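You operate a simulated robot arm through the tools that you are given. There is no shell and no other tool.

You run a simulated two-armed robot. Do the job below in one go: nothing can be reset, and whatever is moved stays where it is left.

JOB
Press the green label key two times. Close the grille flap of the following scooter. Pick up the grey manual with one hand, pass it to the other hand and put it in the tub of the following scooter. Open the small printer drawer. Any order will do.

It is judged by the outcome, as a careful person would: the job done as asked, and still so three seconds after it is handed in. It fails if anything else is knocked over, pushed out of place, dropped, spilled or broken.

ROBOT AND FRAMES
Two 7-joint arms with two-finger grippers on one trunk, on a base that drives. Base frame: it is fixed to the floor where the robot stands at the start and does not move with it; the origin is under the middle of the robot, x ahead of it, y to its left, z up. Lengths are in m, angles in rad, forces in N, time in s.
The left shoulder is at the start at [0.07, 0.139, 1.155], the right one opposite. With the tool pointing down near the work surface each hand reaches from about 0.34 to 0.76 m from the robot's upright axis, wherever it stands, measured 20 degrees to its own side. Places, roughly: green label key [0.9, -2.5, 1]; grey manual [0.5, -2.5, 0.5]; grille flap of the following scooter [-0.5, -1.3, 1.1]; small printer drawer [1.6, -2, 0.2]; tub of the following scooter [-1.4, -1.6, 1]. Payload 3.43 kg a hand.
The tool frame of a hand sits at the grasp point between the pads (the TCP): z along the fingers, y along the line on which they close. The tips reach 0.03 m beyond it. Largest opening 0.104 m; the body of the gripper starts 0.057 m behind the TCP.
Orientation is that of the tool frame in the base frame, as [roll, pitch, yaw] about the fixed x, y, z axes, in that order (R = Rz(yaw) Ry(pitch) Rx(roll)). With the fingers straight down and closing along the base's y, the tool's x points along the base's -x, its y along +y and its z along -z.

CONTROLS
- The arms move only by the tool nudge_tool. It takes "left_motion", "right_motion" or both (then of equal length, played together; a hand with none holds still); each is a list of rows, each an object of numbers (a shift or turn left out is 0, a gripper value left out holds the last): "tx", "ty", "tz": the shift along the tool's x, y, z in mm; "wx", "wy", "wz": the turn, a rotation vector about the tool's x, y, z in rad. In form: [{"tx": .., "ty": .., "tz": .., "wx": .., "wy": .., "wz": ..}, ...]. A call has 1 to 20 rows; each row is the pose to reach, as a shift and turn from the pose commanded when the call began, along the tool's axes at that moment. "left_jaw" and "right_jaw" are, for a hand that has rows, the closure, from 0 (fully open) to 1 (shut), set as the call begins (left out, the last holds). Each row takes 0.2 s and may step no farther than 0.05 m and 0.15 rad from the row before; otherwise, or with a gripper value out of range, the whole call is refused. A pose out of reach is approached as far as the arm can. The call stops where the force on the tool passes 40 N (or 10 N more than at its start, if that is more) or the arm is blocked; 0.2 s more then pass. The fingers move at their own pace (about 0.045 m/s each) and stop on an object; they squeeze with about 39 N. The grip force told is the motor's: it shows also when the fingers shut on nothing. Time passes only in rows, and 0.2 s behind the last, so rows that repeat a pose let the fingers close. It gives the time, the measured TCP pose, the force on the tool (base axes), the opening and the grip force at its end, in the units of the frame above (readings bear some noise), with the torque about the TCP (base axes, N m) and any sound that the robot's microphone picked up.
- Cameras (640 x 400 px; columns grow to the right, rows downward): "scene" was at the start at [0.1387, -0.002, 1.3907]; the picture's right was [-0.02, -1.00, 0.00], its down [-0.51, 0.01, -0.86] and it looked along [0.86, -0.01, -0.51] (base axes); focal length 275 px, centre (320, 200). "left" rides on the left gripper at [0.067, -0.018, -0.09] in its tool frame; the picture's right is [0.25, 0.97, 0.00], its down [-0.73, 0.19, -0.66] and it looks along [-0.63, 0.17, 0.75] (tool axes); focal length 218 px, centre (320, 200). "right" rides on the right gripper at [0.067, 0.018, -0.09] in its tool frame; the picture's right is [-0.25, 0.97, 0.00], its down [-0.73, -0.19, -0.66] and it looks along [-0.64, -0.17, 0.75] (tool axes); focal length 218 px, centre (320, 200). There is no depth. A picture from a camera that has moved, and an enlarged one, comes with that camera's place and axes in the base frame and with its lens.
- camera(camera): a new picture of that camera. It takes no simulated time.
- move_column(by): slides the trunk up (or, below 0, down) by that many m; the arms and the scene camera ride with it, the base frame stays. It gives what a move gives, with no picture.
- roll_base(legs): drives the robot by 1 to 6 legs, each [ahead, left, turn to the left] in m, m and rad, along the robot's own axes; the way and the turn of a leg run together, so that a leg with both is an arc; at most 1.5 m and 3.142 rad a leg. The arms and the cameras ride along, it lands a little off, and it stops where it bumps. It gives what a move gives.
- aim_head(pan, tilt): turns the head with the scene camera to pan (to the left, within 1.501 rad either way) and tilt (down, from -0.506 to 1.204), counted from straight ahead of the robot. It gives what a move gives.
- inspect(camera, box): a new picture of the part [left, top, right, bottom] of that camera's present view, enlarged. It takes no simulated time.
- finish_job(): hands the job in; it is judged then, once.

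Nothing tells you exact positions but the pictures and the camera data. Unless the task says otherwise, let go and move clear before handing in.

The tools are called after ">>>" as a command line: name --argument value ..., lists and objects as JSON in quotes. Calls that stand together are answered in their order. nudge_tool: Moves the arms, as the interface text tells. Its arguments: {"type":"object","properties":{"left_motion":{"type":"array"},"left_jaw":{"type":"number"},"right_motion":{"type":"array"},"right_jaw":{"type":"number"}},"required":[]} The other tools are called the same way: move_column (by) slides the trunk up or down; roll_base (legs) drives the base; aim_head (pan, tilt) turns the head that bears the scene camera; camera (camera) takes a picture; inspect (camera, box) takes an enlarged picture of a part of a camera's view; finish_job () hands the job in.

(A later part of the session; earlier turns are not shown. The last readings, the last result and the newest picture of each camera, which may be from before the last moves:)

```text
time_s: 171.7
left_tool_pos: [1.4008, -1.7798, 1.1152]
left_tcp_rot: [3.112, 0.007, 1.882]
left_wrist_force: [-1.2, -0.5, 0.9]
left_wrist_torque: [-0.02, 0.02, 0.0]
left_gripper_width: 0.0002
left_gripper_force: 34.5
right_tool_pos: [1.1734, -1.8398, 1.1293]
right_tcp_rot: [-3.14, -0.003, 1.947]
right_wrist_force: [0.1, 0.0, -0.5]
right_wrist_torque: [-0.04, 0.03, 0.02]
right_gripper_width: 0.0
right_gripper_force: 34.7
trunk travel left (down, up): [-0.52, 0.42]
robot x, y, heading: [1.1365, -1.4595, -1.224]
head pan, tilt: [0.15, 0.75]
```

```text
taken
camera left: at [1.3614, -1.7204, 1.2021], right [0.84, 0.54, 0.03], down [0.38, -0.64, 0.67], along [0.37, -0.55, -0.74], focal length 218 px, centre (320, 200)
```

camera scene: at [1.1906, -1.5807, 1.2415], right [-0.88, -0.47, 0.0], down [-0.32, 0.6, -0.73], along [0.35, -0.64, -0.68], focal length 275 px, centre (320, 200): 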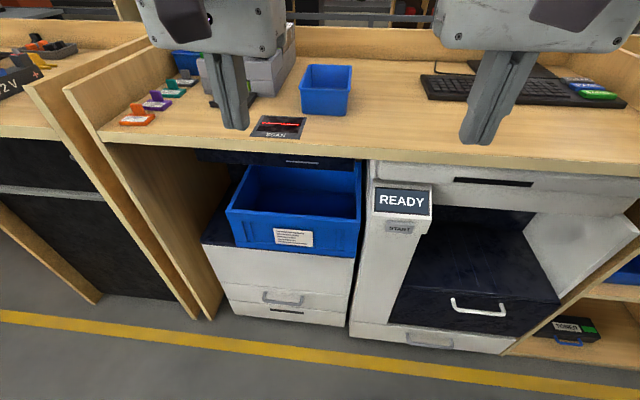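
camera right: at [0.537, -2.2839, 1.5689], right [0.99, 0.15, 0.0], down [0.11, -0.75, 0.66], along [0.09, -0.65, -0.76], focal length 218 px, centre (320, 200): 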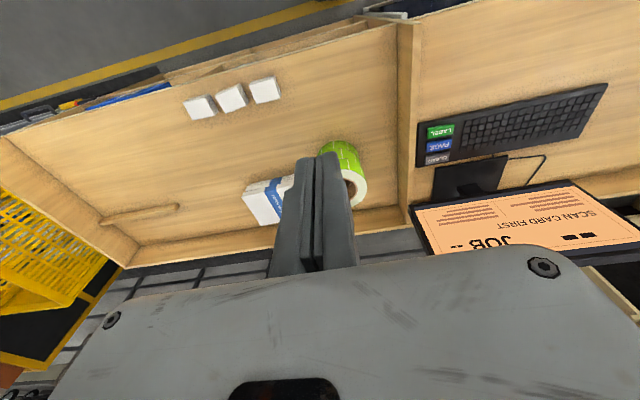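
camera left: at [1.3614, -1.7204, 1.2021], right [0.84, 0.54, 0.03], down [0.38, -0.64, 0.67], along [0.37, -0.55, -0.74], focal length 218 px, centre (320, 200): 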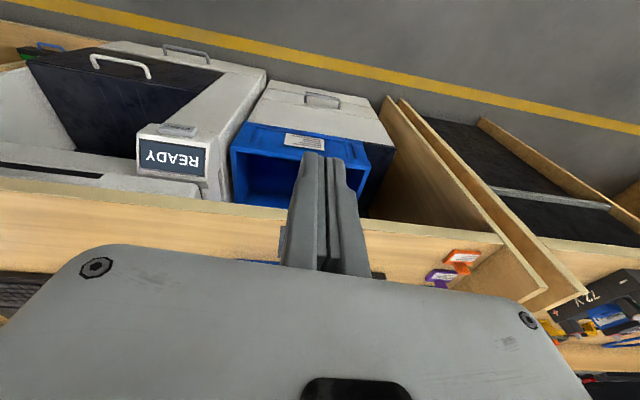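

Under the desk there is a small white printer on the left with a blue bin on top, and a large one on the right with the READY panel. The small printer has one drawer with a grey handle; I'll zoom in on it.

>>> inspect --camera "scene" --box '[190, 220, 370, 340]'

>>> inspect --camera "left" --box '[220, 60, 410, 200]'

>>> camera --camera "right"

```text
3.33 times, centred on (280, 280) of scene
camera zoom: at [1.1906, -1.5807, 1.2415], right [-0.88, -0.47, 0.0], down [-0.32, 0.6, -0.73], along [0.35, -0.64, -0.68], focal length 916 px, centre (453, -67)
```

zoom: 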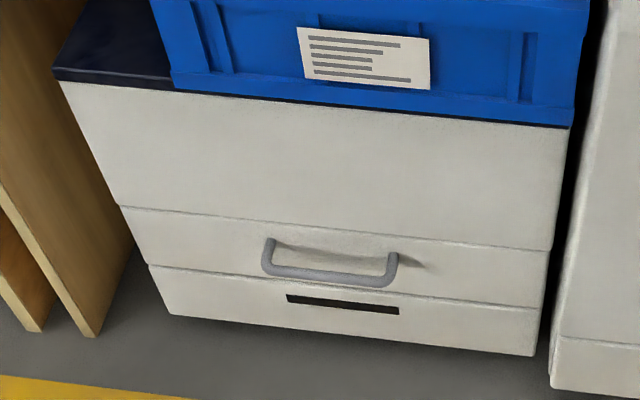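

```text
2.86 times, centred on (315, 130) of left
camera zoom: at [1.3614, -1.7204, 1.2021], right [0.84, 0.54, 0.03], down [0.38, -0.64, 0.67], along [0.37, -0.55, -0.74], focal length 624 px, centre (334, 400)
```

zoom: 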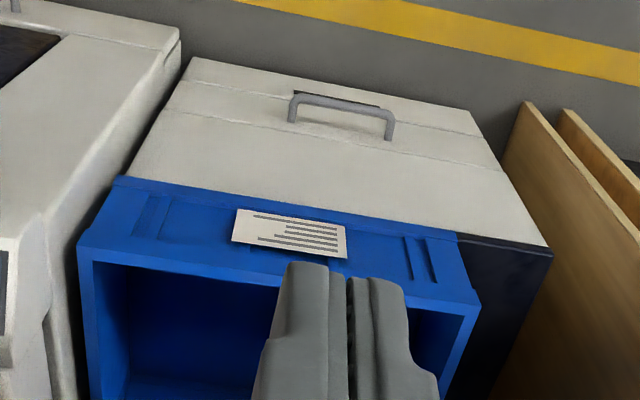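

```text
taken
camera right: at [1.1653, -1.7715, 1.2187], right [0.99, 0.12, 0.0], down [0.09, -0.75, 0.65], along [0.08, -0.65, -0.76], focal length 218 px, centre (320, 200)
```

right: 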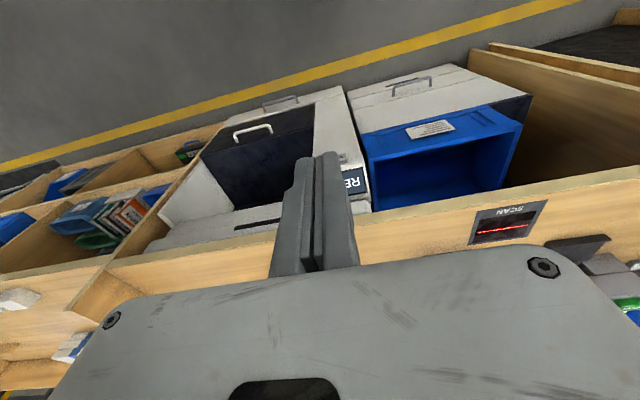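

The handle bar of the small printer's drawer is near (1.548, -1.942, 0.258), standing about 4 cm off the face. I'll lower the trunk so the left arm can hook behind that bar from above.

>>> move_column --by -0.45

>>> camera --camera "scene"

>>> camera --camera "left"

>>> camera --camera "right"

```text
refused: -0.45 is not a number from -0.4 to 0.4
```

```text
taken
camera scene: at [1.1906, -1.5807, 1.2415], right [-0.88, -0.47, 0.0], down [-0.32, 0.6, -0.73], along [0.35, -0.64, -0.68], focal length 275 px, centre (320, 200)
```

scene: 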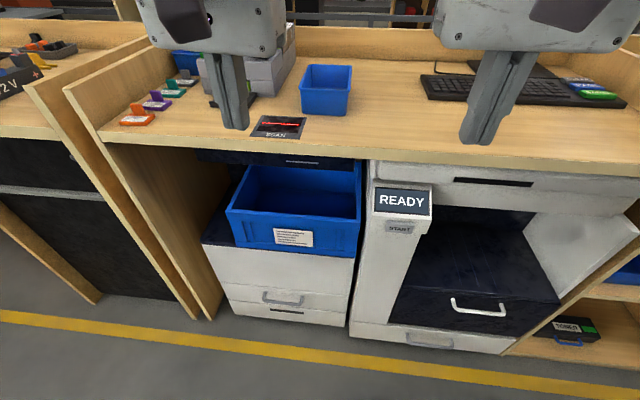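

```text
taken
camera left: at [1.3614, -1.7204, 1.2021], right [0.84, 0.54, 0.03], down [0.38, -0.64, 0.67], along [0.37, -0.55, -0.74], focal length 218 px, centre (320, 200)
```

left: 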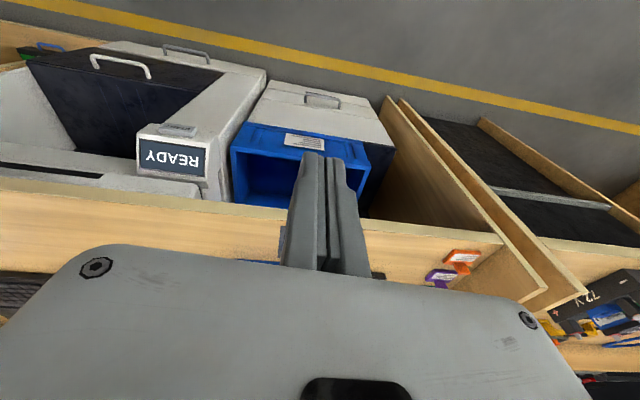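

```text
taken
camera right: at [1.1653, -1.7715, 1.2187], right [0.99, 0.12, 0.0], down [0.09, -0.75, 0.65], along [0.08, -0.65, -0.76], focal length 218 px, centre (320, 200)
```

right: 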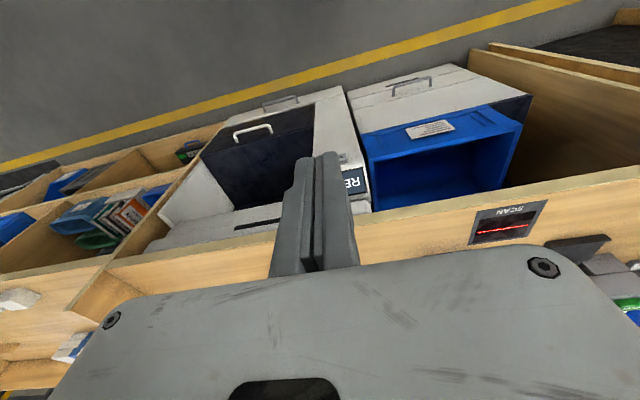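

Each trunk step is limited to 0.4 m, so I'll lower it in two steps; the hands are well in front of the desk edge.

>>> move_column --by -0.25

>>> move_column --by -0.2

>>> camera --camera "scene"

>>> camera --camera "left"

>>> camera --camera "right"

```text
time_s: 174.2
left_tool_pos: [1.4022, -1.7803, 0.8642]
left_tcp_rot: [3.113, 0.009, 1.881]
left_wrist_force: [-0.7, 0.2, 0.1]
left_wrist_torque: [-0.01, 0.03, 0.0]
left_gripper_width: 0.0002
left_gripper_force: 34.9
right_tool_pos: [1.1737, -1.8392, 0.8805]
right_tcp_rot: [3.141, -0.004, 1.947]
right_wrist_force: [-0.1, 0.2, -0.2]
right_wrist_torque: [0.03, -0.03, 0.01]
right_gripper_width: 0.0
right_gripper_force: 34.4
trunk travel left (down, up): [-0.27, 0.67]
robot x, y, heading: [1.1362, -1.4605, -1.225]
head pan, tilt: [0.15, 0.75]
```

```text
time_s: 176.4
left_tool_pos: [1.4009, -1.7796, 0.6637]
left_tcp_rot: [3.114, 0.008, 1.882]
left_wrist_force: [-0.5, 0.0, 0.1]
left_wrist_torque: [-0.03, -0.01, 0.01]
left_gripper_width: 0.0
left_gripper_force: 34.7
right_tool_pos: [1.1744, -1.8396, 0.6812]
right_tcp_rot: [-3.14, -0.003, 1.946]
right_wrist_force: [0.0, -0.7, 0.0]
right_wrist_torque: [0.0, -0.05, -0.01]
right_gripper_width: 0.0
right_gripper_force: 34.9
trunk travel left (down, up): [-0.07, 0.87]
robot x, y, heading: [1.132, -1.4623, -1.224]
head pan, tilt: [0.15, 0.75]
```

```text
taken
camera scene: at [1.1905, -1.5806, 0.7916], right [-0.88, -0.47, 0.0], down [-0.32, 0.6, -0.73], along [0.35, -0.64, -0.68], focal length 275 px, centre (320, 200)
```

scene: 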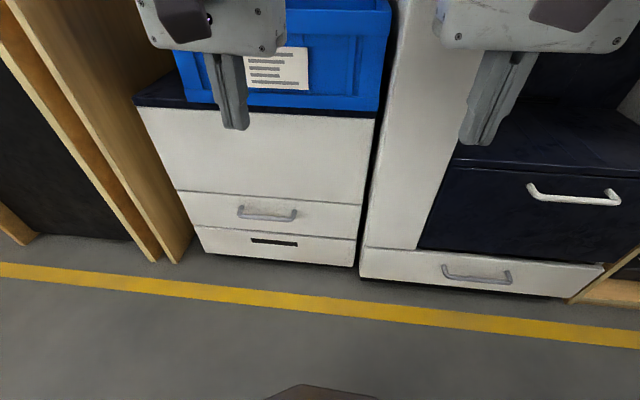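

```text
taken
camera left: at [1.3613, -1.7202, 0.7522], right [0.84, 0.54, 0.03], down [0.38, -0.64, 0.67], along [0.37, -0.55, -0.74], focal length 218 px, centre (320, 200)
```

left: 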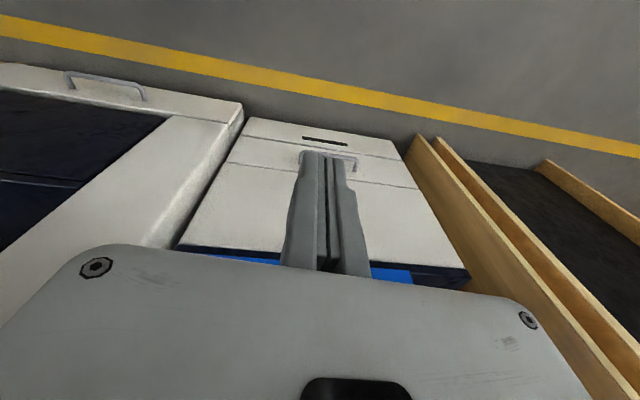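

```text
taken
camera right: at [1.1653, -1.7713, 0.7687], right [0.99, 0.12, 0.0], down [0.09, -0.75, 0.65], along [0.08, -0.65, -0.76], focal length 218 px, centre (320, 200)
```

right: 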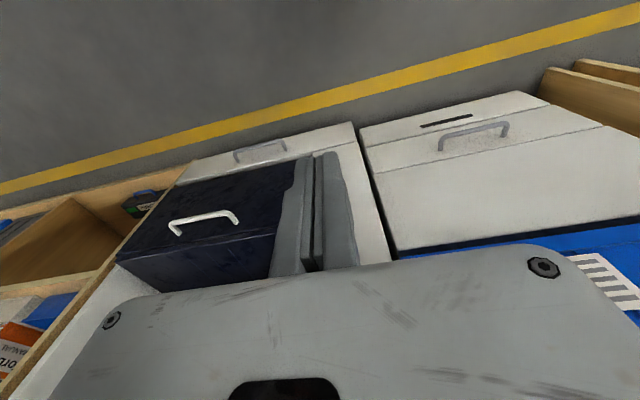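

I'll zoom in from two cameras to fix the handle bar, its ends and the gap behind it.

>>> inspect --camera "scene" --box '[220, 180, 320, 250]'

>>> inspect --camera "right" --box '[400, 80, 540, 180]'

```text
5.71 times, centred on (270, 215) of scene
camera zoom: at [1.1905, -1.5806, 0.7916], right [-0.88, -0.47, 0.0], down [-0.32, 0.6, -0.73], along [0.35, -0.64, -0.68], focal length 1571 px, centre (606, 114)
```

zoom: 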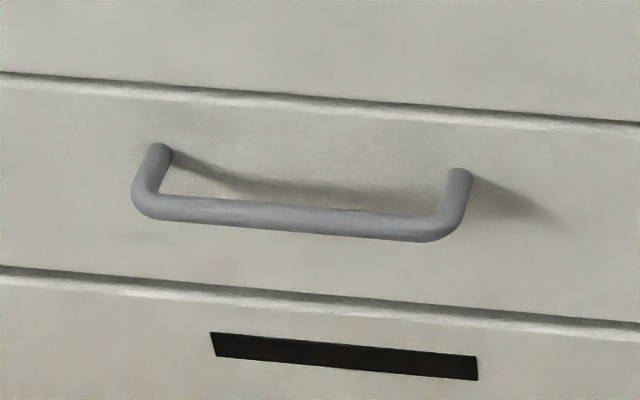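

```text
4.00 times, centred on (470, 130) of right
camera zoom: at [1.1653, -1.7713, 0.7687], right [0.99, 0.12, 0.0], down [0.09, -0.75, 0.65], along [0.08, -0.65, -0.76], focal length 873 px, centre (-280, 480)
```

zoom: 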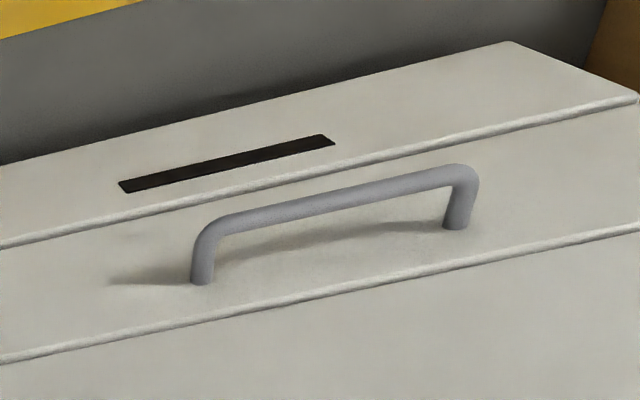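

The bar is near (1.546, -1.936, 0.274), with only about 3 cm behind it, so gripping it with one finger on each side is safest. I'll try turning the left hand a quarter turn, in the other direction from before, so the fingers close front-to-back.

>>> nudge_tool --left_motion '[{"wz": 0.14}, {"wz": 0.28}, {"wz": 0.42}, {"wz": 0.56}, {"wz": 0.7}, {"wz": 0.84}, {"wz": 0.98}, {"wz": 1.12}, {"wz": 1.26}, {"wz": 1.4}, {"wz": 1.53}, {"wz": 1.53}]'

```text
time_s: 179.0
left_tool_pos: [1.4027, -1.7795, 0.6638]
left_tcp_rot: [3.134, -0.028, 0.35]
left_wrist_force: [-1.3, -0.2, -0.3]
left_wrist_torque: [0.0, 0.01, 0.01]
left_gripper_width: 0.0
left_gripper_force: 34.6
right_tool_pos: [1.1747, -1.8382, 0.6795]
right_tcp_rot: [-3.141, -0.003, 1.947]
right_wrist_force: [-0.6, -0.2, -0.6]
right_wrist_torque: [0.01, -0.03, -0.02]
right_gripper_width: 0.0
right_gripper_force: 34.6
trunk travel left (down, up): [-0.07, 0.87]
robot x, y, heading: [1.1315, -1.4578, -1.225]
head pan, tilt: [0.15, 0.75]
```

The quarter turn worked. I'll set a narrow opening, tilt the hand so its body stays off the printer face, and bring it just above the bar.

>>> nudge_tool --left_motion '[{"tx": 8, "ty": 18, "tz": 36, "wx": -0.1}, {"tx": 16, "ty": 37, "tz": 71, "wx": -0.2}, {"tx": 24, "ty": 55, "tz": 107, "wx": -0.3}, {"tx": 32, "ty": 74, "tz": 142, "wx": -0.4}, {"tx": 40, "ty": 92, "tz": 178, "wx": -0.4}, {"tx": 48, "ty": 111, "tz": 213, "wx": -0.4}, {"tx": 56, "ty": 129, "tz": 249, "wx": -0.4}, {"tx": 64, "ty": 148, "tz": 285, "wx": -0.4}, {"tx": 72, "ty": 166, "tz": 320, "wx": -0.4}, {"tx": 72, "ty": 166, "tz": 320, "wx": -0.4}]' --left_jaw 0.74

>>> camera --camera "left"

>>> inspect --camera "scene" --box '[180, 130, 340, 260]'

>>> inspect --camera "right" --box '[390, 60, 590, 200]'

```text
time_s: 181.2
left_tool_pos: [1.5386, -1.9126, 0.3502]
left_tcp_rot: [2.733, -0.028, 0.351]
left_wrist_force: [0.3, 0.1, 0.5]
left_wrist_torque: [-0.01, 0.03, 0.01]
left_gripper_width: 0.0268
left_gripper_force: 0.0
right_tool_pos: [1.1741, -1.839, 0.6806]
right_tcp_rot: [-3.14, -0.004, 1.946]
right_wrist_force: [0.3, -0.1, -0.2]
right_wrist_torque: [0.01, 0.02, -0.01]
right_gripper_width: 0.0002
right_gripper_force: 34.4
trunk travel left (down, up): [-0.07, 0.87]
robot x, y, heading: [1.1351, -1.4575, -1.221]
head pan, tilt: [0.15, 0.75]
```

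```text
taken
camera left: at [1.5823, -1.8409, 0.4263], right [0.53, -0.75, 0.39], down [-0.73, -0.18, 0.66], along [-0.42, -0.64, -0.64], focal length 218 px, centre (320, 200)
```

left: 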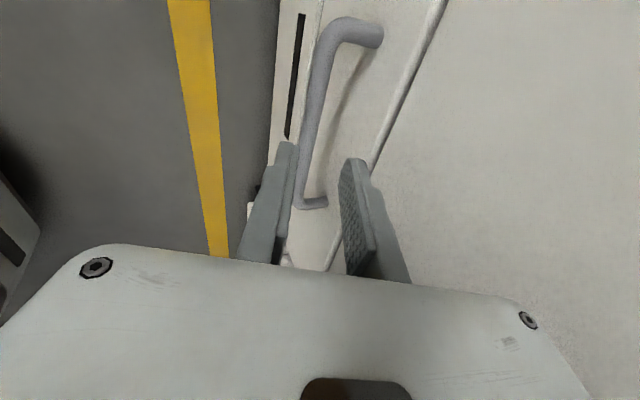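

```text
3.08 times, centred on (260, 195) of scene
camera zoom: at [1.1906, -1.5807, 0.7915], right [-0.88, -0.47, 0.0], down [-0.32, 0.6, -0.73], along [0.35, -0.64, -0.68], focal length 846 px, centre (505, 215)
```

zoom: 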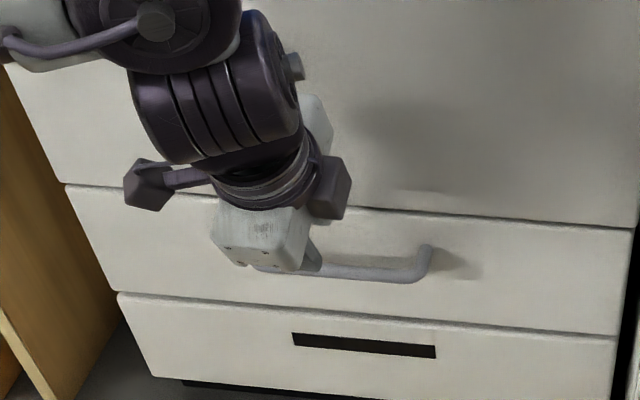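

```text
2.86 times, centred on (490, 130) of right
camera zoom: at [1.1654, -1.7715, 0.7686], right [0.99, 0.12, 0.0], down [0.09, -0.75, 0.65], along [0.08, -0.65, -0.76], focal length 624 px, centre (-166, 400)
```

zoom: 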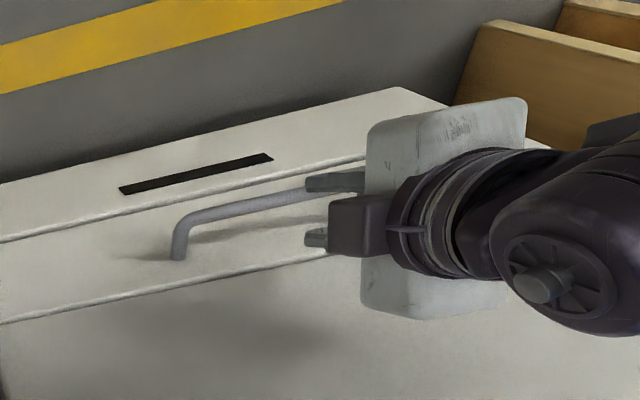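

The bar passes between the fingers and lines up well. I'll go down part of the way and check again.

>>> nudge_tool --left_motion '[{"ty": -2, "tz": 20}, {"ty": -3, "tz": 42}, {"ty": -3, "tz": 42}]'

>>> camera --camera "left"

>>> inspect --camera "right" --box '[420, 80, 540, 170]'

```text
time_s: 182.0
left_tool_pos: [1.543, -1.926, 0.3092]
left_tcp_rot: [2.73, -0.028, 0.352]
left_wrist_force: [1.0, 0.8, 0.5]
left_wrist_torque: [-0.01, 0.01, -0.01]
left_gripper_width: 0.0272
left_gripper_force: 0.2
right_tool_pos: [1.1745, -1.84, 0.6798]
right_tcp_rot: [3.141, -0.003, 1.945]
right_wrist_force: [0.1, -0.2, 0.3]
right_wrist_torque: [0.0, 0.02, 0.0]
right_gripper_width: 0.0001
right_gripper_force: 34.8
trunk travel left (down, up): [-0.07, 0.87]
robot x, y, heading: [1.1358, -1.4587, -1.229]
head pan, tilt: [0.15, 0.75]
```

```text
taken
camera left: at [1.5859, -1.8538, 0.3856], right [0.53, -0.75, 0.39], down [-0.73, -0.18, 0.66], along [-0.42, -0.64, -0.64], focal length 218 px, centre (320, 200)
```

left: 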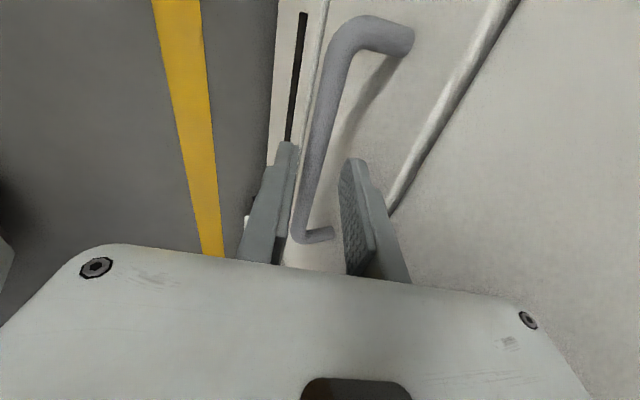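

```text
4.44 times, centred on (480, 125) of right
camera zoom: at [1.1654, -1.7715, 0.7686], right [0.99, 0.12, 0.0], down [0.09, -0.75, 0.65], along [0.08, -0.65, -0.76], focal length 970 px, centre (-391, 533)
```

zoom: 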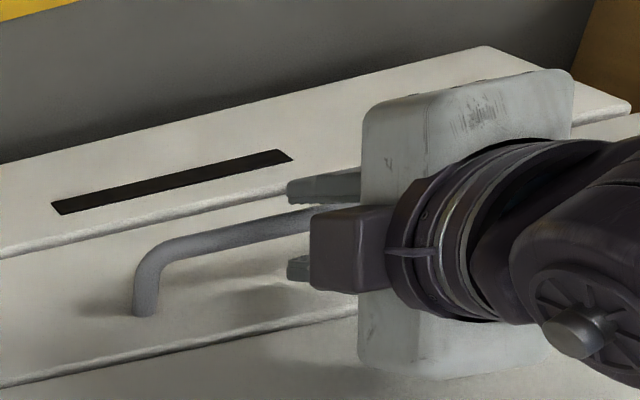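

The bar sits between the fingers, slightly nearer the front one. I'll shift a few millimetres and go down the rest of the way.

>>> nudge_tool --left_motion '[{"ty": -3, "tz": 10}, {"ty": -4, "tz": 20}, {"ty": -5, "tz": 28}, {"ty": -5, "tz": 28}]'

>>> camera --camera "left"

```text
time_s: 183.0
left_tool_pos: [1.5463, -1.9309, 0.2803]
left_tcp_rot: [2.731, -0.028, 0.352]
left_wrist_force: [-0.1, 0.2, -0.8]
left_wrist_torque: [0.02, 0.01, -0.01]
left_gripper_width: 0.0271
left_gripper_force: 0.1
right_tool_pos: [1.1742, -1.8393, 0.6807]
right_tcp_rot: [-3.141, -0.003, 1.945]
right_wrist_force: [1.6, 0.1, 0.2]
right_wrist_torque: [0.01, -0.01, 0.02]
right_gripper_width: 0.0
right_gripper_force: 34.9
trunk travel left (down, up): [-0.07, 0.87]
robot x, y, heading: [1.1373, -1.4566, -1.226]
head pan, tilt: [0.15, 0.75]
```

```text
taken
camera left: at [1.5884, -1.8586, 0.3573], right [0.53, -0.75, 0.39], down [-0.73, -0.18, 0.66], along [-0.42, -0.64, -0.64], focal length 218 px, centre (320, 200)
```

left: 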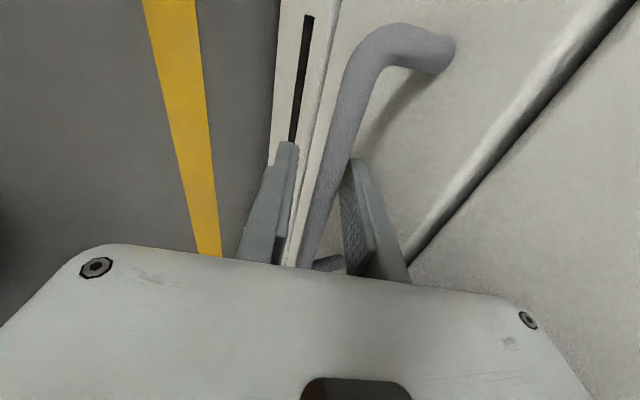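

The bar is between the fingers with no contact. Now I'll close the grip on it.

>>> nudge_tool --left_motion '[{}, {}, {}, {}]' --left_jaw 1

>>> camera --camera "left"

```text
time_s: 184.0
left_tool_pos: [1.5453, -1.9308, 0.2806]
left_tcp_rot: [2.732, -0.026, 0.352]
left_wrist_force: [0.4, -3.6, 0.5]
left_wrist_torque: [-0.16, 0.32, 1.01]
left_gripper_width: 0.0121
left_gripper_force: 45.0
right_tool_pos: [1.1741, -1.8393, 0.6793]
right_tcp_rot: [3.14, -0.004, 1.945]
right_wrist_force: [-0.2, -0.5, 0.3]
right_wrist_torque: [0.02, 0.0, -0.03]
right_gripper_width: 0.0
right_gripper_force: 34.5
trunk travel left (down, up): [-0.07, 0.87]
robot x, y, heading: [1.1409, -1.4594, -1.227]
head pan, tilt: [0.15, 0.75]
```

```text
taken
camera left: at [1.5883, -1.8587, 0.3574], right [0.53, -0.75, 0.39], down [-0.73, -0.18, 0.66], along [-0.42, -0.64, -0.64], focal length 218 px, centre (320, 200)
```

left: 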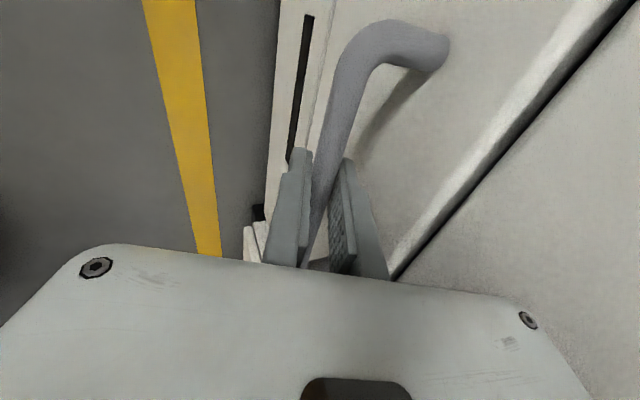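

The fingers hold the bar. I'll pull the drawer straight out toward me in small steps.

>>> nudge_tool --left_motion '[{"tx": -0.5, "ty": -18, "tz": -8}, {"tx": -1, "ty": -37, "tz": -16}, {"tx": -1.4, "ty": -55, "tz": -24}, {"tx": -1.8, "ty": -73, "tz": -32}, {"tx": -2.3, "ty": -92, "tz": -40}, {"tx": -2.8, "ty": -110, "tz": -48}, {"tx": -3.2, "ty": -128, "tz": -56}, {"tx": -3.7, "ty": -147, "tz": -64}]'

>>> camera --camera "left"

>>> camera --camera "scene"

```text
time_s: 185.8
left_tool_pos: [1.4864, -1.7811, 0.2805]
left_tcp_rot: [2.731, -0.026, 0.349]
left_wrist_force: [-4.3, -1.3, 7.1]
left_wrist_torque: [0.21, -0.19, 1.2]
left_gripper_width: 0.0123
left_gripper_force: 45.3
right_tool_pos: [1.1739, -1.8389, 0.6793]
right_tcp_rot: [-3.141, -0.003, 1.946]
right_wrist_force: [-0.7, 0.5, -0.3]
right_wrist_torque: [-0.02, 0.0, -0.02]
right_gripper_width: 0.0001
right_gripper_force: 34.7
trunk travel left (down, up): [-0.07, 0.87]
robot x, y, heading: [1.1359, -1.46, -1.226]
head pan, tilt: [0.15, 0.75]
```

```text
taken
camera left: at [1.529, -1.7089, 0.3572], right [0.53, -0.75, 0.39], down [-0.73, -0.17, 0.66], along [-0.43, -0.64, -0.64], focal length 218 px, centre (320, 200)
```

left: 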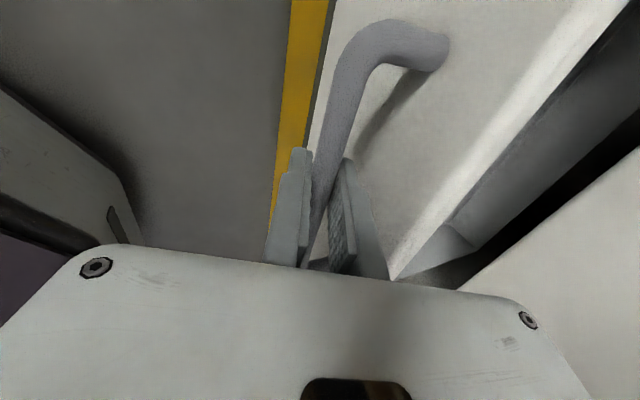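

```text
taken
camera scene: at [1.1898, -1.5805, 0.7917], right [-0.88, -0.47, 0.0], down [-0.32, 0.6, -0.73], along [0.35, -0.64, -0.68], focal length 275 px, centre (320, 200)
```

scene: 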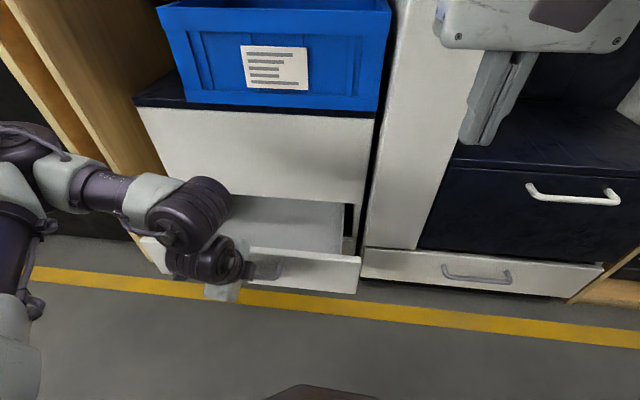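

The drawer is about 16 cm out. I'll pull a bit more to find whether it is at its stop.

>>> nudge_tool --left_motion '[{"ty": -9, "tz": -4}, {"ty": -18, "tz": -8}, {"ty": -27, "tz": -12}, {"ty": -37, "tz": -16}]'

>>> camera --camera "scene"

>>> camera --camera "left"

```text
time_s: 186.7
left_tool_pos: [1.4811, -1.766, 0.2812]
left_tcp_rot: [2.712, -0.023, 0.351]
left_wrist_force: [3.1, 1.1, 22.9]
left_wrist_torque: [-0.04, 0.24, 1.11]
left_gripper_width: 0.0118
left_gripper_force: 44.8
left hand out of reach, approached as far as the arm can: row 2, 3, 4
right_tool_pos: [1.1732, -1.8382, 0.6798]
right_tcp_rot: [3.141, -0.001, 1.947]
right_wrist_force: [-0.2, 0.4, -0.5]
right_wrist_torque: [0.02, 0.0, 0.03]
right_gripper_width: 0.0
right_gripper_force: 35.1
trunk travel left (down, up): [-0.07, 0.87]
robot x, y, heading: [1.1367, -1.4549, -1.226]
head pan, tilt: [0.15, 0.75]
stopped in row 4 (left hand): the force on the tool passed its limit at 47 N (the readings are from after the stop); the commanded pose is now the measured one
```

```text
taken
camera scene: at [1.1896, -1.5799, 0.7919], right [-0.88, -0.47, 0.0], down [-0.32, 0.6, -0.73], along [0.35, -0.64, -0.68], focal length 275 px, centre (320, 200)
```

scene: 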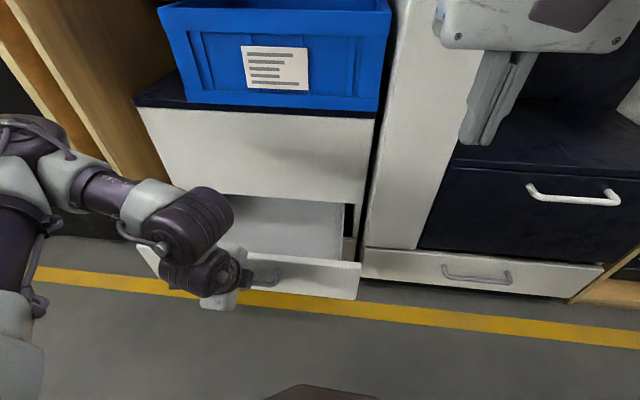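

```text
taken
camera left: at [1.5231, -1.6937, 0.3559], right [0.53, -0.74, 0.41], down [-0.73, -0.16, 0.66], along [-0.42, -0.65, -0.63], focal length 218 px, centre (320, 200)
```

left: 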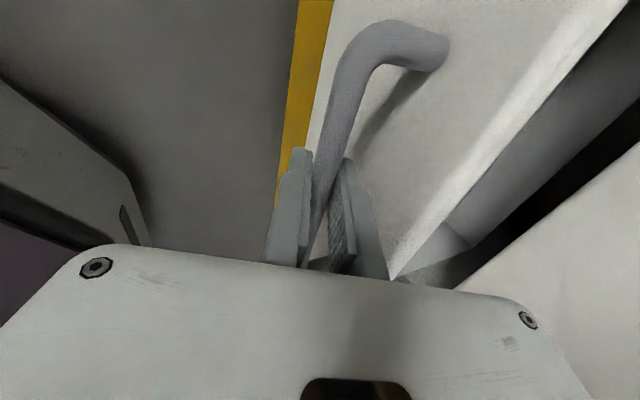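

The arm itself ran out of room rather than the drawer. I'll back the base a few centimetres with the grip held to see if the drawer still slides.

>>> roll_base --legs '[[-0.06, 0, 0]]'

>>> camera --camera "scene"

```text
time_s: 187.6
left_tool_pos: [1.457, -1.7084, 0.2805]
left_tcp_rot: [2.714, -0.019, 0.348]
left_wrist_force: [-22.8, -9.0, 30.8]
left_wrist_torque: [-0.2, 0.54, 0.92]
left_gripper_width: 0.0122
left_gripper_force: 44.9
right_tool_pos: [1.1519, -1.7797, 0.6802]
right_tcp_rot: [3.139, -0.002, 1.946]
right_wrist_force: [1.0, -0.2, 0.1]
right_wrist_torque: [0.03, -0.05, -0.01]
right_gripper_width: 0.0
right_gripper_force: 35.0
trunk travel left (down, up): [-0.07, 0.87]
robot x, y, heading: [1.1139, -1.4022, -1.221]
head pan, tilt: [0.15, 0.75]
```

```text
taken
camera scene: at [1.1676, -1.5216, 0.792], right [-0.88, -0.48, 0.0], down [-0.32, 0.6, -0.73], along [0.35, -0.64, -0.68], focal length 275 px, centre (320, 200)
```

scene: 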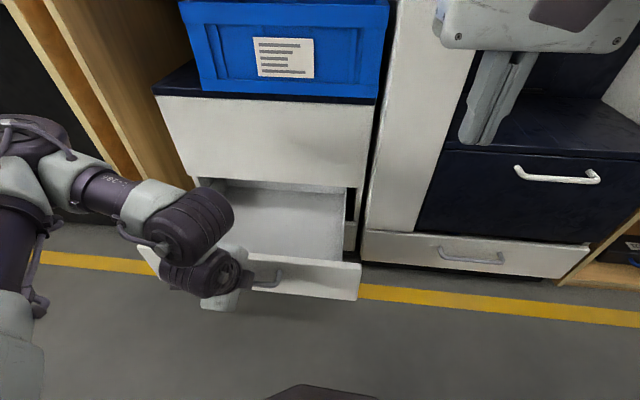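

The drawer is now about 24 cm out, clearly open. I'll release the bar with a small opening and lift the hand out.

>>> nudge_tool --left_motion '[{}, {}, {}]' --left_jaw 0.76

>>> camera --camera "left"

```text
time_s: 188.4
left_tool_pos: [1.4575, -1.7083, 0.2792]
left_tcp_rot: [2.719, -0.017, 0.35]
left_wrist_force: [0.5, 0.4, -0.5]
left_wrist_torque: [0.02, -0.03, 0.0]
left_gripper_width: 0.0254
left_gripper_force: 0.0
right_tool_pos: [1.1534, -1.7813, 0.6798]
right_tcp_rot: [3.141, -0.003, 1.946]
right_wrist_force: [0.1, -0.3, 0.9]
right_wrist_torque: [0.01, 0.01, -0.01]
right_gripper_width: 0.0001
right_gripper_force: 34.5
trunk travel left (down, up): [-0.07, 0.87]
robot x, y, heading: [1.1145, -1.3997, -1.222]
head pan, tilt: [0.15, 0.75]
```

```text
taken
camera left: at [1.501, -1.6357, 0.3541], right [0.53, -0.74, 0.4], down [-0.73, -0.16, 0.66], along [-0.43, -0.65, -0.63], focal length 218 px, centre (320, 200)
```

left: 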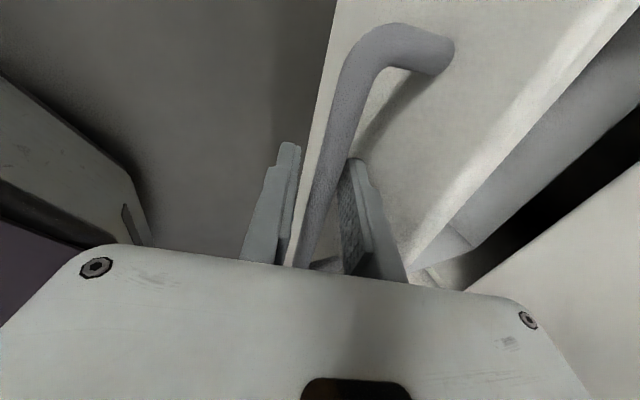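

The bar is free. I'll back the fingers out along their own direction, then lift and untwist the hand.

>>> nudge_tool --left_motion '[{"tz": -20}, {"tz": -45}, {"tx": 1, "ty": 16, "tz": -82}, {"tx": 2, "ty": 32, "tz": -118}, {"tx": 3, "ty": 48, "tz": -155, "wx": 0.1}, {"tx": 4, "ty": 64, "tz": -192, "wx": 0.2}, {"tx": 5, "ty": 80, "tz": -228, "wx": 0.3}, {"tx": 6, "ty": 96, "tz": -265, "wx": 0.4}, {"tx": 7, "ty": 112, "tz": -302, "wx": 0.4}, {"tx": 8, "ty": 128, "tz": -339, "wx": 0.4}]'

>>> camera --camera "scene"

>>> camera --camera "left"

```text
time_s: 190.6
left_tool_pos: [1.4507, -1.6875, 0.6391]
left_tcp_rot: [3.117, -0.018, 0.349]
left_wrist_force: [-0.6, 0.5, -0.8]
left_wrist_torque: [0.02, 0.01, -0.02]
left_gripper_width: 0.0249
left_gripper_force: 0.0
left hand out of reach, approached as far as the arm can: row 1, 2, 3, 4, 5
right_tool_pos: [1.1535, -1.781, 0.68]
right_tcp_rot: [-3.141, -0.004, 1.947]
right_wrist_force: [-1.0, 0.3, 0.0]
right_wrist_torque: [-0.03, 0.02, 0.03]
right_gripper_width: 0.0
right_gripper_force: 34.4
trunk travel left (down, up): [-0.07, 0.87]
robot x, y, heading: [1.1154, -1.401, -1.229]
head pan, tilt: [0.15, 0.75]
```

```text
taken
camera scene: at [1.1691, -1.5226, 0.7916], right [-0.88, -0.47, 0.0], down [-0.32, 0.6, -0.73], along [0.35, -0.64, -0.68], focal length 275 px, centre (320, 200)
```

scene: 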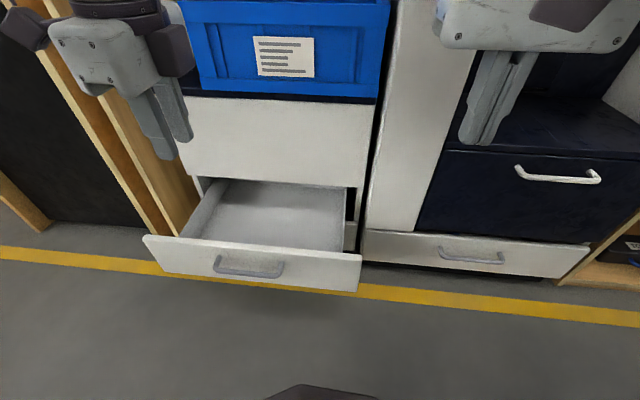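

```text
taken
camera left: at [1.5046, -1.6454, 0.7289], right [0.57, -0.82, 0.03], down [-0.64, -0.42, 0.65], along [-0.52, -0.39, -0.76], focal length 218 px, centre (320, 200)
```

left: 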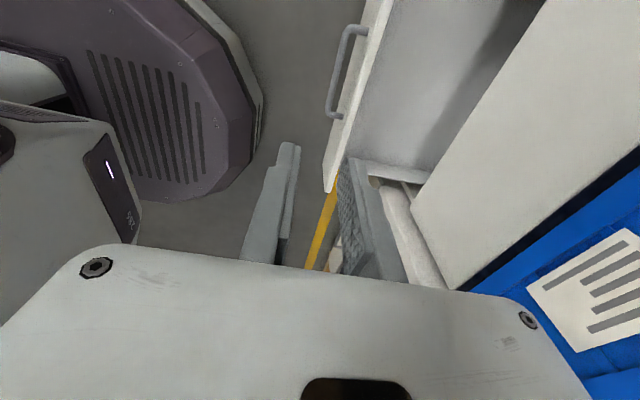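

The drawer is open and standing free. I'll turn the left hand back, raise the trunk, and move along to the shelf with the booklets.

>>> nudge_tool --left_motion '[{"wz": -0.14}, {"wz": -0.28}, {"wz": -0.42}, {"wz": -0.56}, {"wz": -0.7}, {"wz": -0.84}, {"wz": -0.98}, {"wz": -1.12}, {"wz": -1.26}, {"wz": -1.4}, {"wz": -1.53}]'

>>> move_column --by 0.35

>>> roll_base --legs '[[0, -0.8, 0.03]]'

>>> aim_head --pan -0.2 --tilt 0.55

>>> camera --camera "scene"

>>> camera --camera "right"

```text
time_s: 193.0
left_tool_pos: [1.4505, -1.6872, 0.6406]
left_tcp_rot: [3.124, 0.022, 1.882]
left_wrist_force: [0.8, -0.5, 0.6]
left_wrist_torque: [-0.02, -0.01, -0.01]
left_gripper_width: 0.0249
left_gripper_force: 0.1
right_tool_pos: [1.1542, -1.7824, 0.6792]
right_tcp_rot: [-3.14, -0.003, 1.947]
right_wrist_force: [-0.3, -0.3, 0.4]
right_wrist_torque: [0.03, -0.03, 0.02]
right_gripper_width: 0.0
right_gripper_force: 34.6
trunk travel left (down, up): [-0.07, 0.87]
robot x, y, heading: [1.1136, -1.3995, -1.233]
head pan, tilt: [0.15, 0.75]
```

```text
time_s: 196.4
left_tool_pos: [1.4526, -1.6867, 0.9905]
left_tcp_rot: [3.125, 0.023, 1.879]
left_wrist_force: [0.8, 0.2, -0.5]
left_wrist_torque: [-0.01, -0.02, 0.01]
left_gripper_width: 0.0251
left_gripper_force: 0.1
right_tool_pos: [1.1531, -1.7821, 1.0277]
right_tcp_rot: [-3.141, -0.005, 1.948]
right_wrist_force: [-0.5, -0.7, -1.2]
right_wrist_torque: [-0.02, 0.02, -0.02]
right_gripper_width: 0.0
right_gripper_force: 34.7
trunk travel left (down, up): [-0.42, 0.52]
robot x, y, heading: [1.11, -1.4072, -1.222]
head pan, tilt: [0.15, 0.75]
```

```text
time_s: 200.8
left_tool_pos: [0.7143, -1.9602, 0.9904]
left_tcp_rot: [3.123, 0.025, 1.923]
left_wrist_force: [0.1, -0.1, -0.6]
left_wrist_torque: [0.01, -0.03, -0.01]
left_gripper_width: 0.025
left_gripper_force: 0.1
right_tool_pos: [0.4216, -2.067, 1.0289]
right_tcp_rot: [-3.141, -0.003, 1.991]
right_wrist_force: [-1.3, -0.5, 0.1]
right_wrist_torque: [0.0, 0.01, 0.03]
right_gripper_width: 0.0
right_gripper_force: 34.6
trunk travel left (down, up): [-0.42, 0.52]
robot x, y, heading: [0.3694, -1.6913, -1.181]
head pan, tilt: [0.15, 0.75]
```

```text
time_s: 201.6
left_tool_pos: [0.7147, -1.9589, 0.9902]
left_tcp_rot: [3.125, 0.025, 1.923]
left_wrist_force: [0.1, 0.3, 0.2]
left_wrist_torque: [-0.01, -0.02, -0.02]
left_gripper_width: 0.0251
left_gripper_force: 0.0
right_tool_pos: [0.422, -2.0679, 1.0288]
right_tcp_rot: [-3.141, -0.003, 1.993]
right_wrist_force: [0.6, -0.4, 0.4]
right_wrist_torque: [-0.02, 0.01, 0.01]
right_gripper_width: 0.0004
right_gripper_force: 34.8
trunk travel left (down, up): [-0.42, 0.52]
robot x, y, heading: [0.3672, -1.6916, -1.183]
head pan, tilt: [-0.201, 0.55]
```

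```text
taken
camera scene: at [0.4004, -1.8252, 1.1589], right [-0.98, -0.19, 0.0], down [-0.1, 0.51, -0.85], along [0.16, -0.84, -0.52], focal length 275 px, centre (320, 200)
```

scene: 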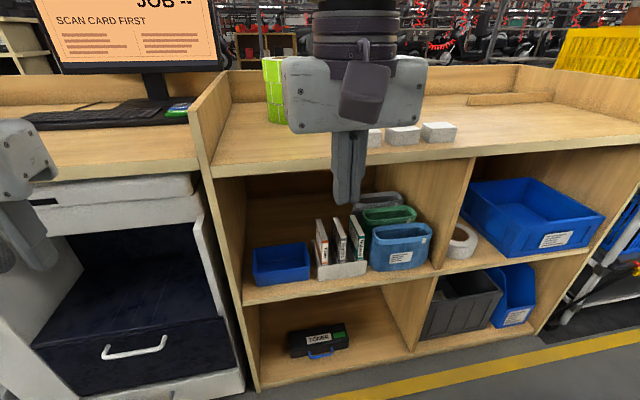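

```text
taken
camera right: at [0.4095, -1.9999, 1.1187], right [0.99, 0.17, 0.0], down [0.13, -0.75, 0.65], along [0.11, -0.65, -0.76], focal length 218 px, centre (320, 200)
```

right: 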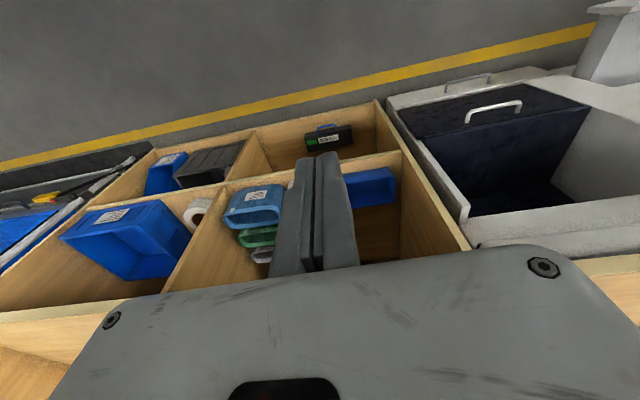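

I'm in front of the booklet shelf. I'll zoom in to tell the three booklets apart.

>>> inspect --camera "scene" --box '[290, 190, 410, 290]'

>>> nudge_tool --right_motion '[{"tx": 0, "ty": -30, "tz": -30}, {"tx": 0, "ty": -60, "tz": -60}, {"tx": 0, "ty": -90, "tz": -90}]'

>>> inspect --camera "scene" --box '[290, 190, 410, 290]'

```text
4.00 times, centred on (350, 240) of scene
camera zoom: at [0.4004, -1.8252, 1.1589], right [-0.98, -0.19, 0.0], down [-0.1, 0.51, -0.85], along [0.16, -0.84, -0.52], focal length 1100 px, centre (200, 40)
```

zoom: 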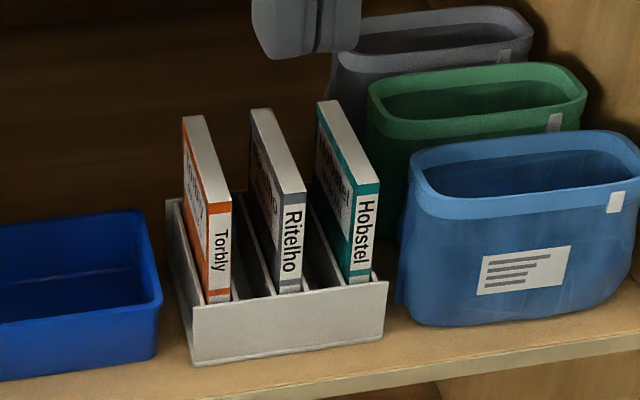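

```text
time_s: 202.4
left_tool_pos: [0.714, -1.9599, 0.9908]
left_tcp_rot: [3.123, 0.023, 1.924]
left_wrist_force: [0.8, -1.1, -0.5]
left_wrist_torque: [-0.01, 0.0, -0.02]
left_gripper_width: 0.025
left_gripper_force: 0.1
right_tool_pos: [0.366, -2.12, 1.0824]
right_tcp_rot: [-3.141, -0.001, 1.993]
right_wrist_force: [-0.2, -0.3, 0.3]
right_wrist_torque: [-0.02, -0.02, -0.01]
right_gripper_width: 0.0
right_gripper_force: 34.5
right hand out of reach, approached as far as the arm can: row 2, 3
trunk travel left (down, up): [-0.42, 0.52]
robot x, y, heading: [0.3677, -1.6926, -1.185]
head pan, tilt: [-0.201, 0.55]
```

```text
4.00 times, centred on (350, 240) of scene
camera zoom: at [0.4002, -1.8257, 1.1589], right [-0.98, -0.19, 0.0], down [-0.1, 0.51, -0.85], along [0.16, -0.84, -0.52], focal length 1100 px, centre (200, 40)
```

zoom: 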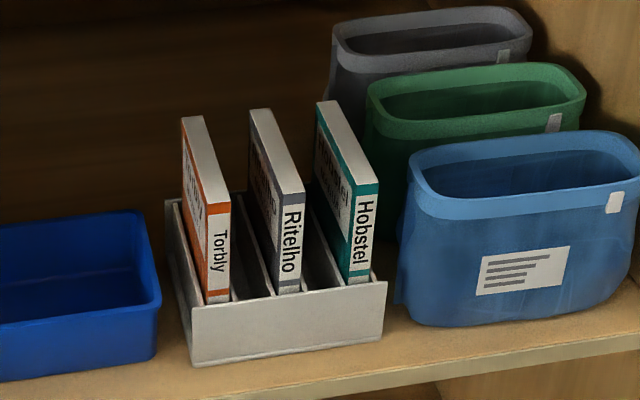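

The middle booklet, "Ritelho", has the grey cover, so that is the grey manual: spine near (0.454, -2.508), about 22 mm thick, top at z 0.60. I'll lower the right hand in front of the shelf, then tip it forward to approach the spine.

>>> nudge_tool --right_motion '[{"tx": -5, "ty": -6, "tz": 43, "wz": 0.01}, {"tx": -10, "ty": -12, "tz": 86, "wz": 0.02}, {"tx": -14, "ty": -19, "tz": 129, "wz": 0.03}, {"tx": -19, "ty": -25, "tz": 172, "wz": 0.04}, {"tx": -24, "ty": -31, "tz": 215, "wz": 0.047}, {"tx": -28, "ty": -37, "tz": 258, "wz": 0.047}, {"tx": -33, "ty": -44, "tz": 301, "wz": 0.047}, {"tx": -38, "ty": -50, "tz": 344, "wz": 0.047}, {"tx": -42, "ty": -56, "tz": 387, "wz": 0.047}, {"tx": -47, "ty": -62, "tz": 430, "wz": 0.047}, {"tx": -47, "ty": -62, "tz": 430, "wz": 0.047}]' --right_jaw 0.5

>>> camera --camera "right"

>>> camera --camera "scene"

```text
time_s: 204.8
left_tool_pos: [0.7136, -1.9582, 0.9915]
left_tcp_rot: [3.125, 0.024, 1.924]
left_wrist_force: [0.6, 0.7, -0.4]
left_wrist_torque: [-0.02, 0.03, 0.01]
left_gripper_width: 0.0251
left_gripper_force: 0.0
right_tool_pos: [0.325, -2.1888, 0.6512]
right_tcp_rot: [-3.139, -0.004, 1.943]
right_wrist_force: [0.1, 0.1, -0.1]
right_wrist_torque: [0.02, 0.01, -0.02]
right_gripper_width: 0.0526
right_gripper_force: 0.2
trunk travel left (down, up): [-0.42, 0.52]
robot x, y, heading: [0.3694, -1.6941, -1.181]
head pan, tilt: [-0.201, 0.55]
```

```text
taken
camera right: at [0.3161, -2.1209, 0.7402], right [0.99, 0.12, 0.0], down [0.09, -0.75, 0.66], along [0.08, -0.65, -0.76], focal length 218 px, centre (320, 200)
```

right: 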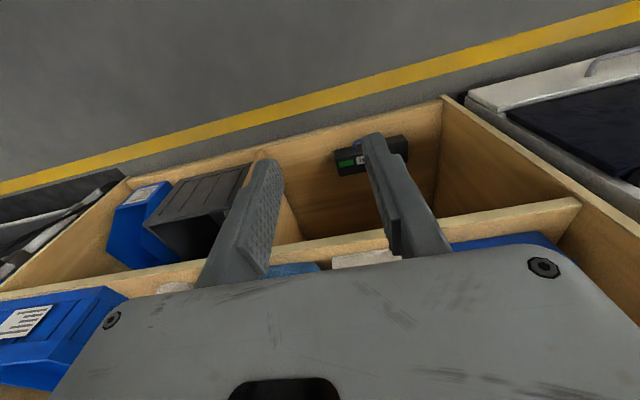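

```text
taken
camera scene: at [0.4004, -1.8248, 1.159], right [-0.98, -0.19, 0.0], down [-0.1, 0.51, -0.85], along [0.16, -0.84, -0.52], focal length 275 px, centre (320, 200)
```

scene: 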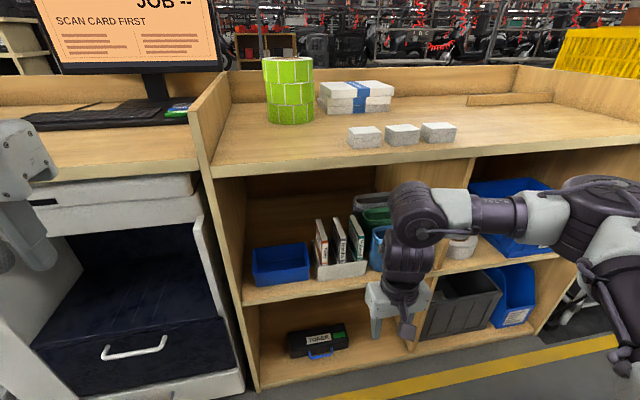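

The hand is in line with the grey manual. I'll tip the fingers forward while extending to just in front of the spine.

>>> nudge_tool --right_motion '[{"tx": -28, "tz": 2, "wy": -0.131}, {"tx": -56, "tz": 5, "wy": -0.262}, {"tx": -84, "tz": 8, "wy": -0.394}, {"tx": -112, "tz": 10, "wy": -0.525}, {"tx": -140, "tz": 13, "wy": -0.656}, {"tx": -168, "tz": 16, "wy": -0.787}, {"tx": -196, "tz": 18, "wy": -0.919}, {"tx": -220, "tz": 21, "wy": -1.05}, {"tx": -220, "tz": 21, "wy": -1.05}]'

>>> camera --camera "right"

>>> camera --camera "scene"

```text
time_s: 206.8
left_tool_pos: [0.7139, -1.9593, 0.9908]
left_tcp_rot: [3.125, 0.024, 1.923]
left_wrist_force: [0.8, -0.7, 0.0]
left_wrist_torque: [-0.01, 0.0, 0.0]
left_gripper_width: 0.0251
left_gripper_force: 0.1
right_tool_pos: [0.4024, -2.3958, 0.6284]
right_tcp_rot: [-3.139, 1.048, 1.947]
right_wrist_force: [-0.3, 0.6, 0.5]
right_wrist_torque: [0.04, 0.0, -0.05]
right_gripper_width: 0.052
right_gripper_force: 0.1
trunk travel left (down, up): [-0.42, 0.52]
robot x, y, heading: [0.3624, -1.6902, -1.182]
head pan, tilt: [-0.201, 0.55]
```

```text
taken
camera right: at [0.3775, -2.2861, 0.613], right [0.95, 0.23, 0.22], down [-0.25, 0.12, 0.96], along [0.2, -0.96, 0.17], focal length 218 px, centre (320, 200)
```

right: 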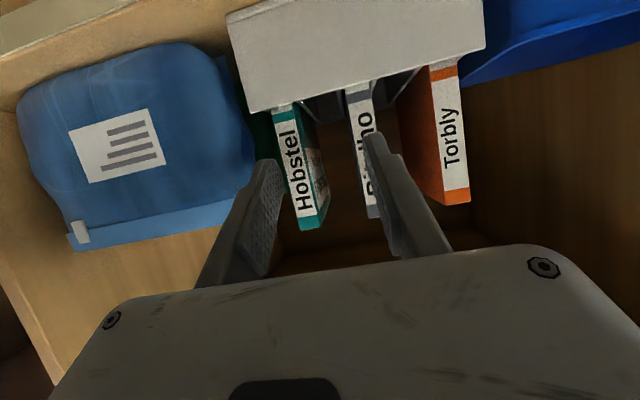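

```text
taken
camera scene: at [0.4001, -1.8251, 1.159], right [-0.98, -0.19, 0.0], down [-0.1, 0.51, -0.85], along [0.16, -0.84, -0.52], focal length 275 px, centre (320, 200)
```

scene: 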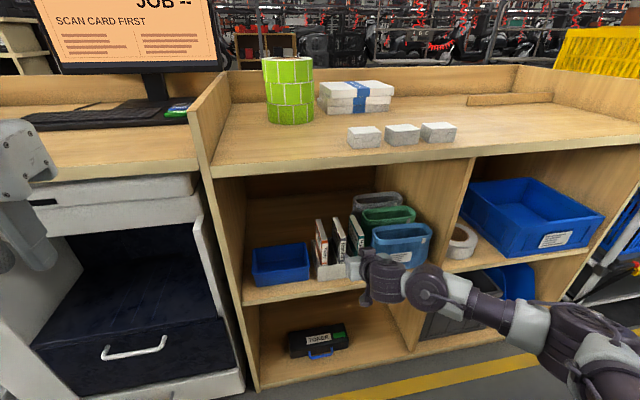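

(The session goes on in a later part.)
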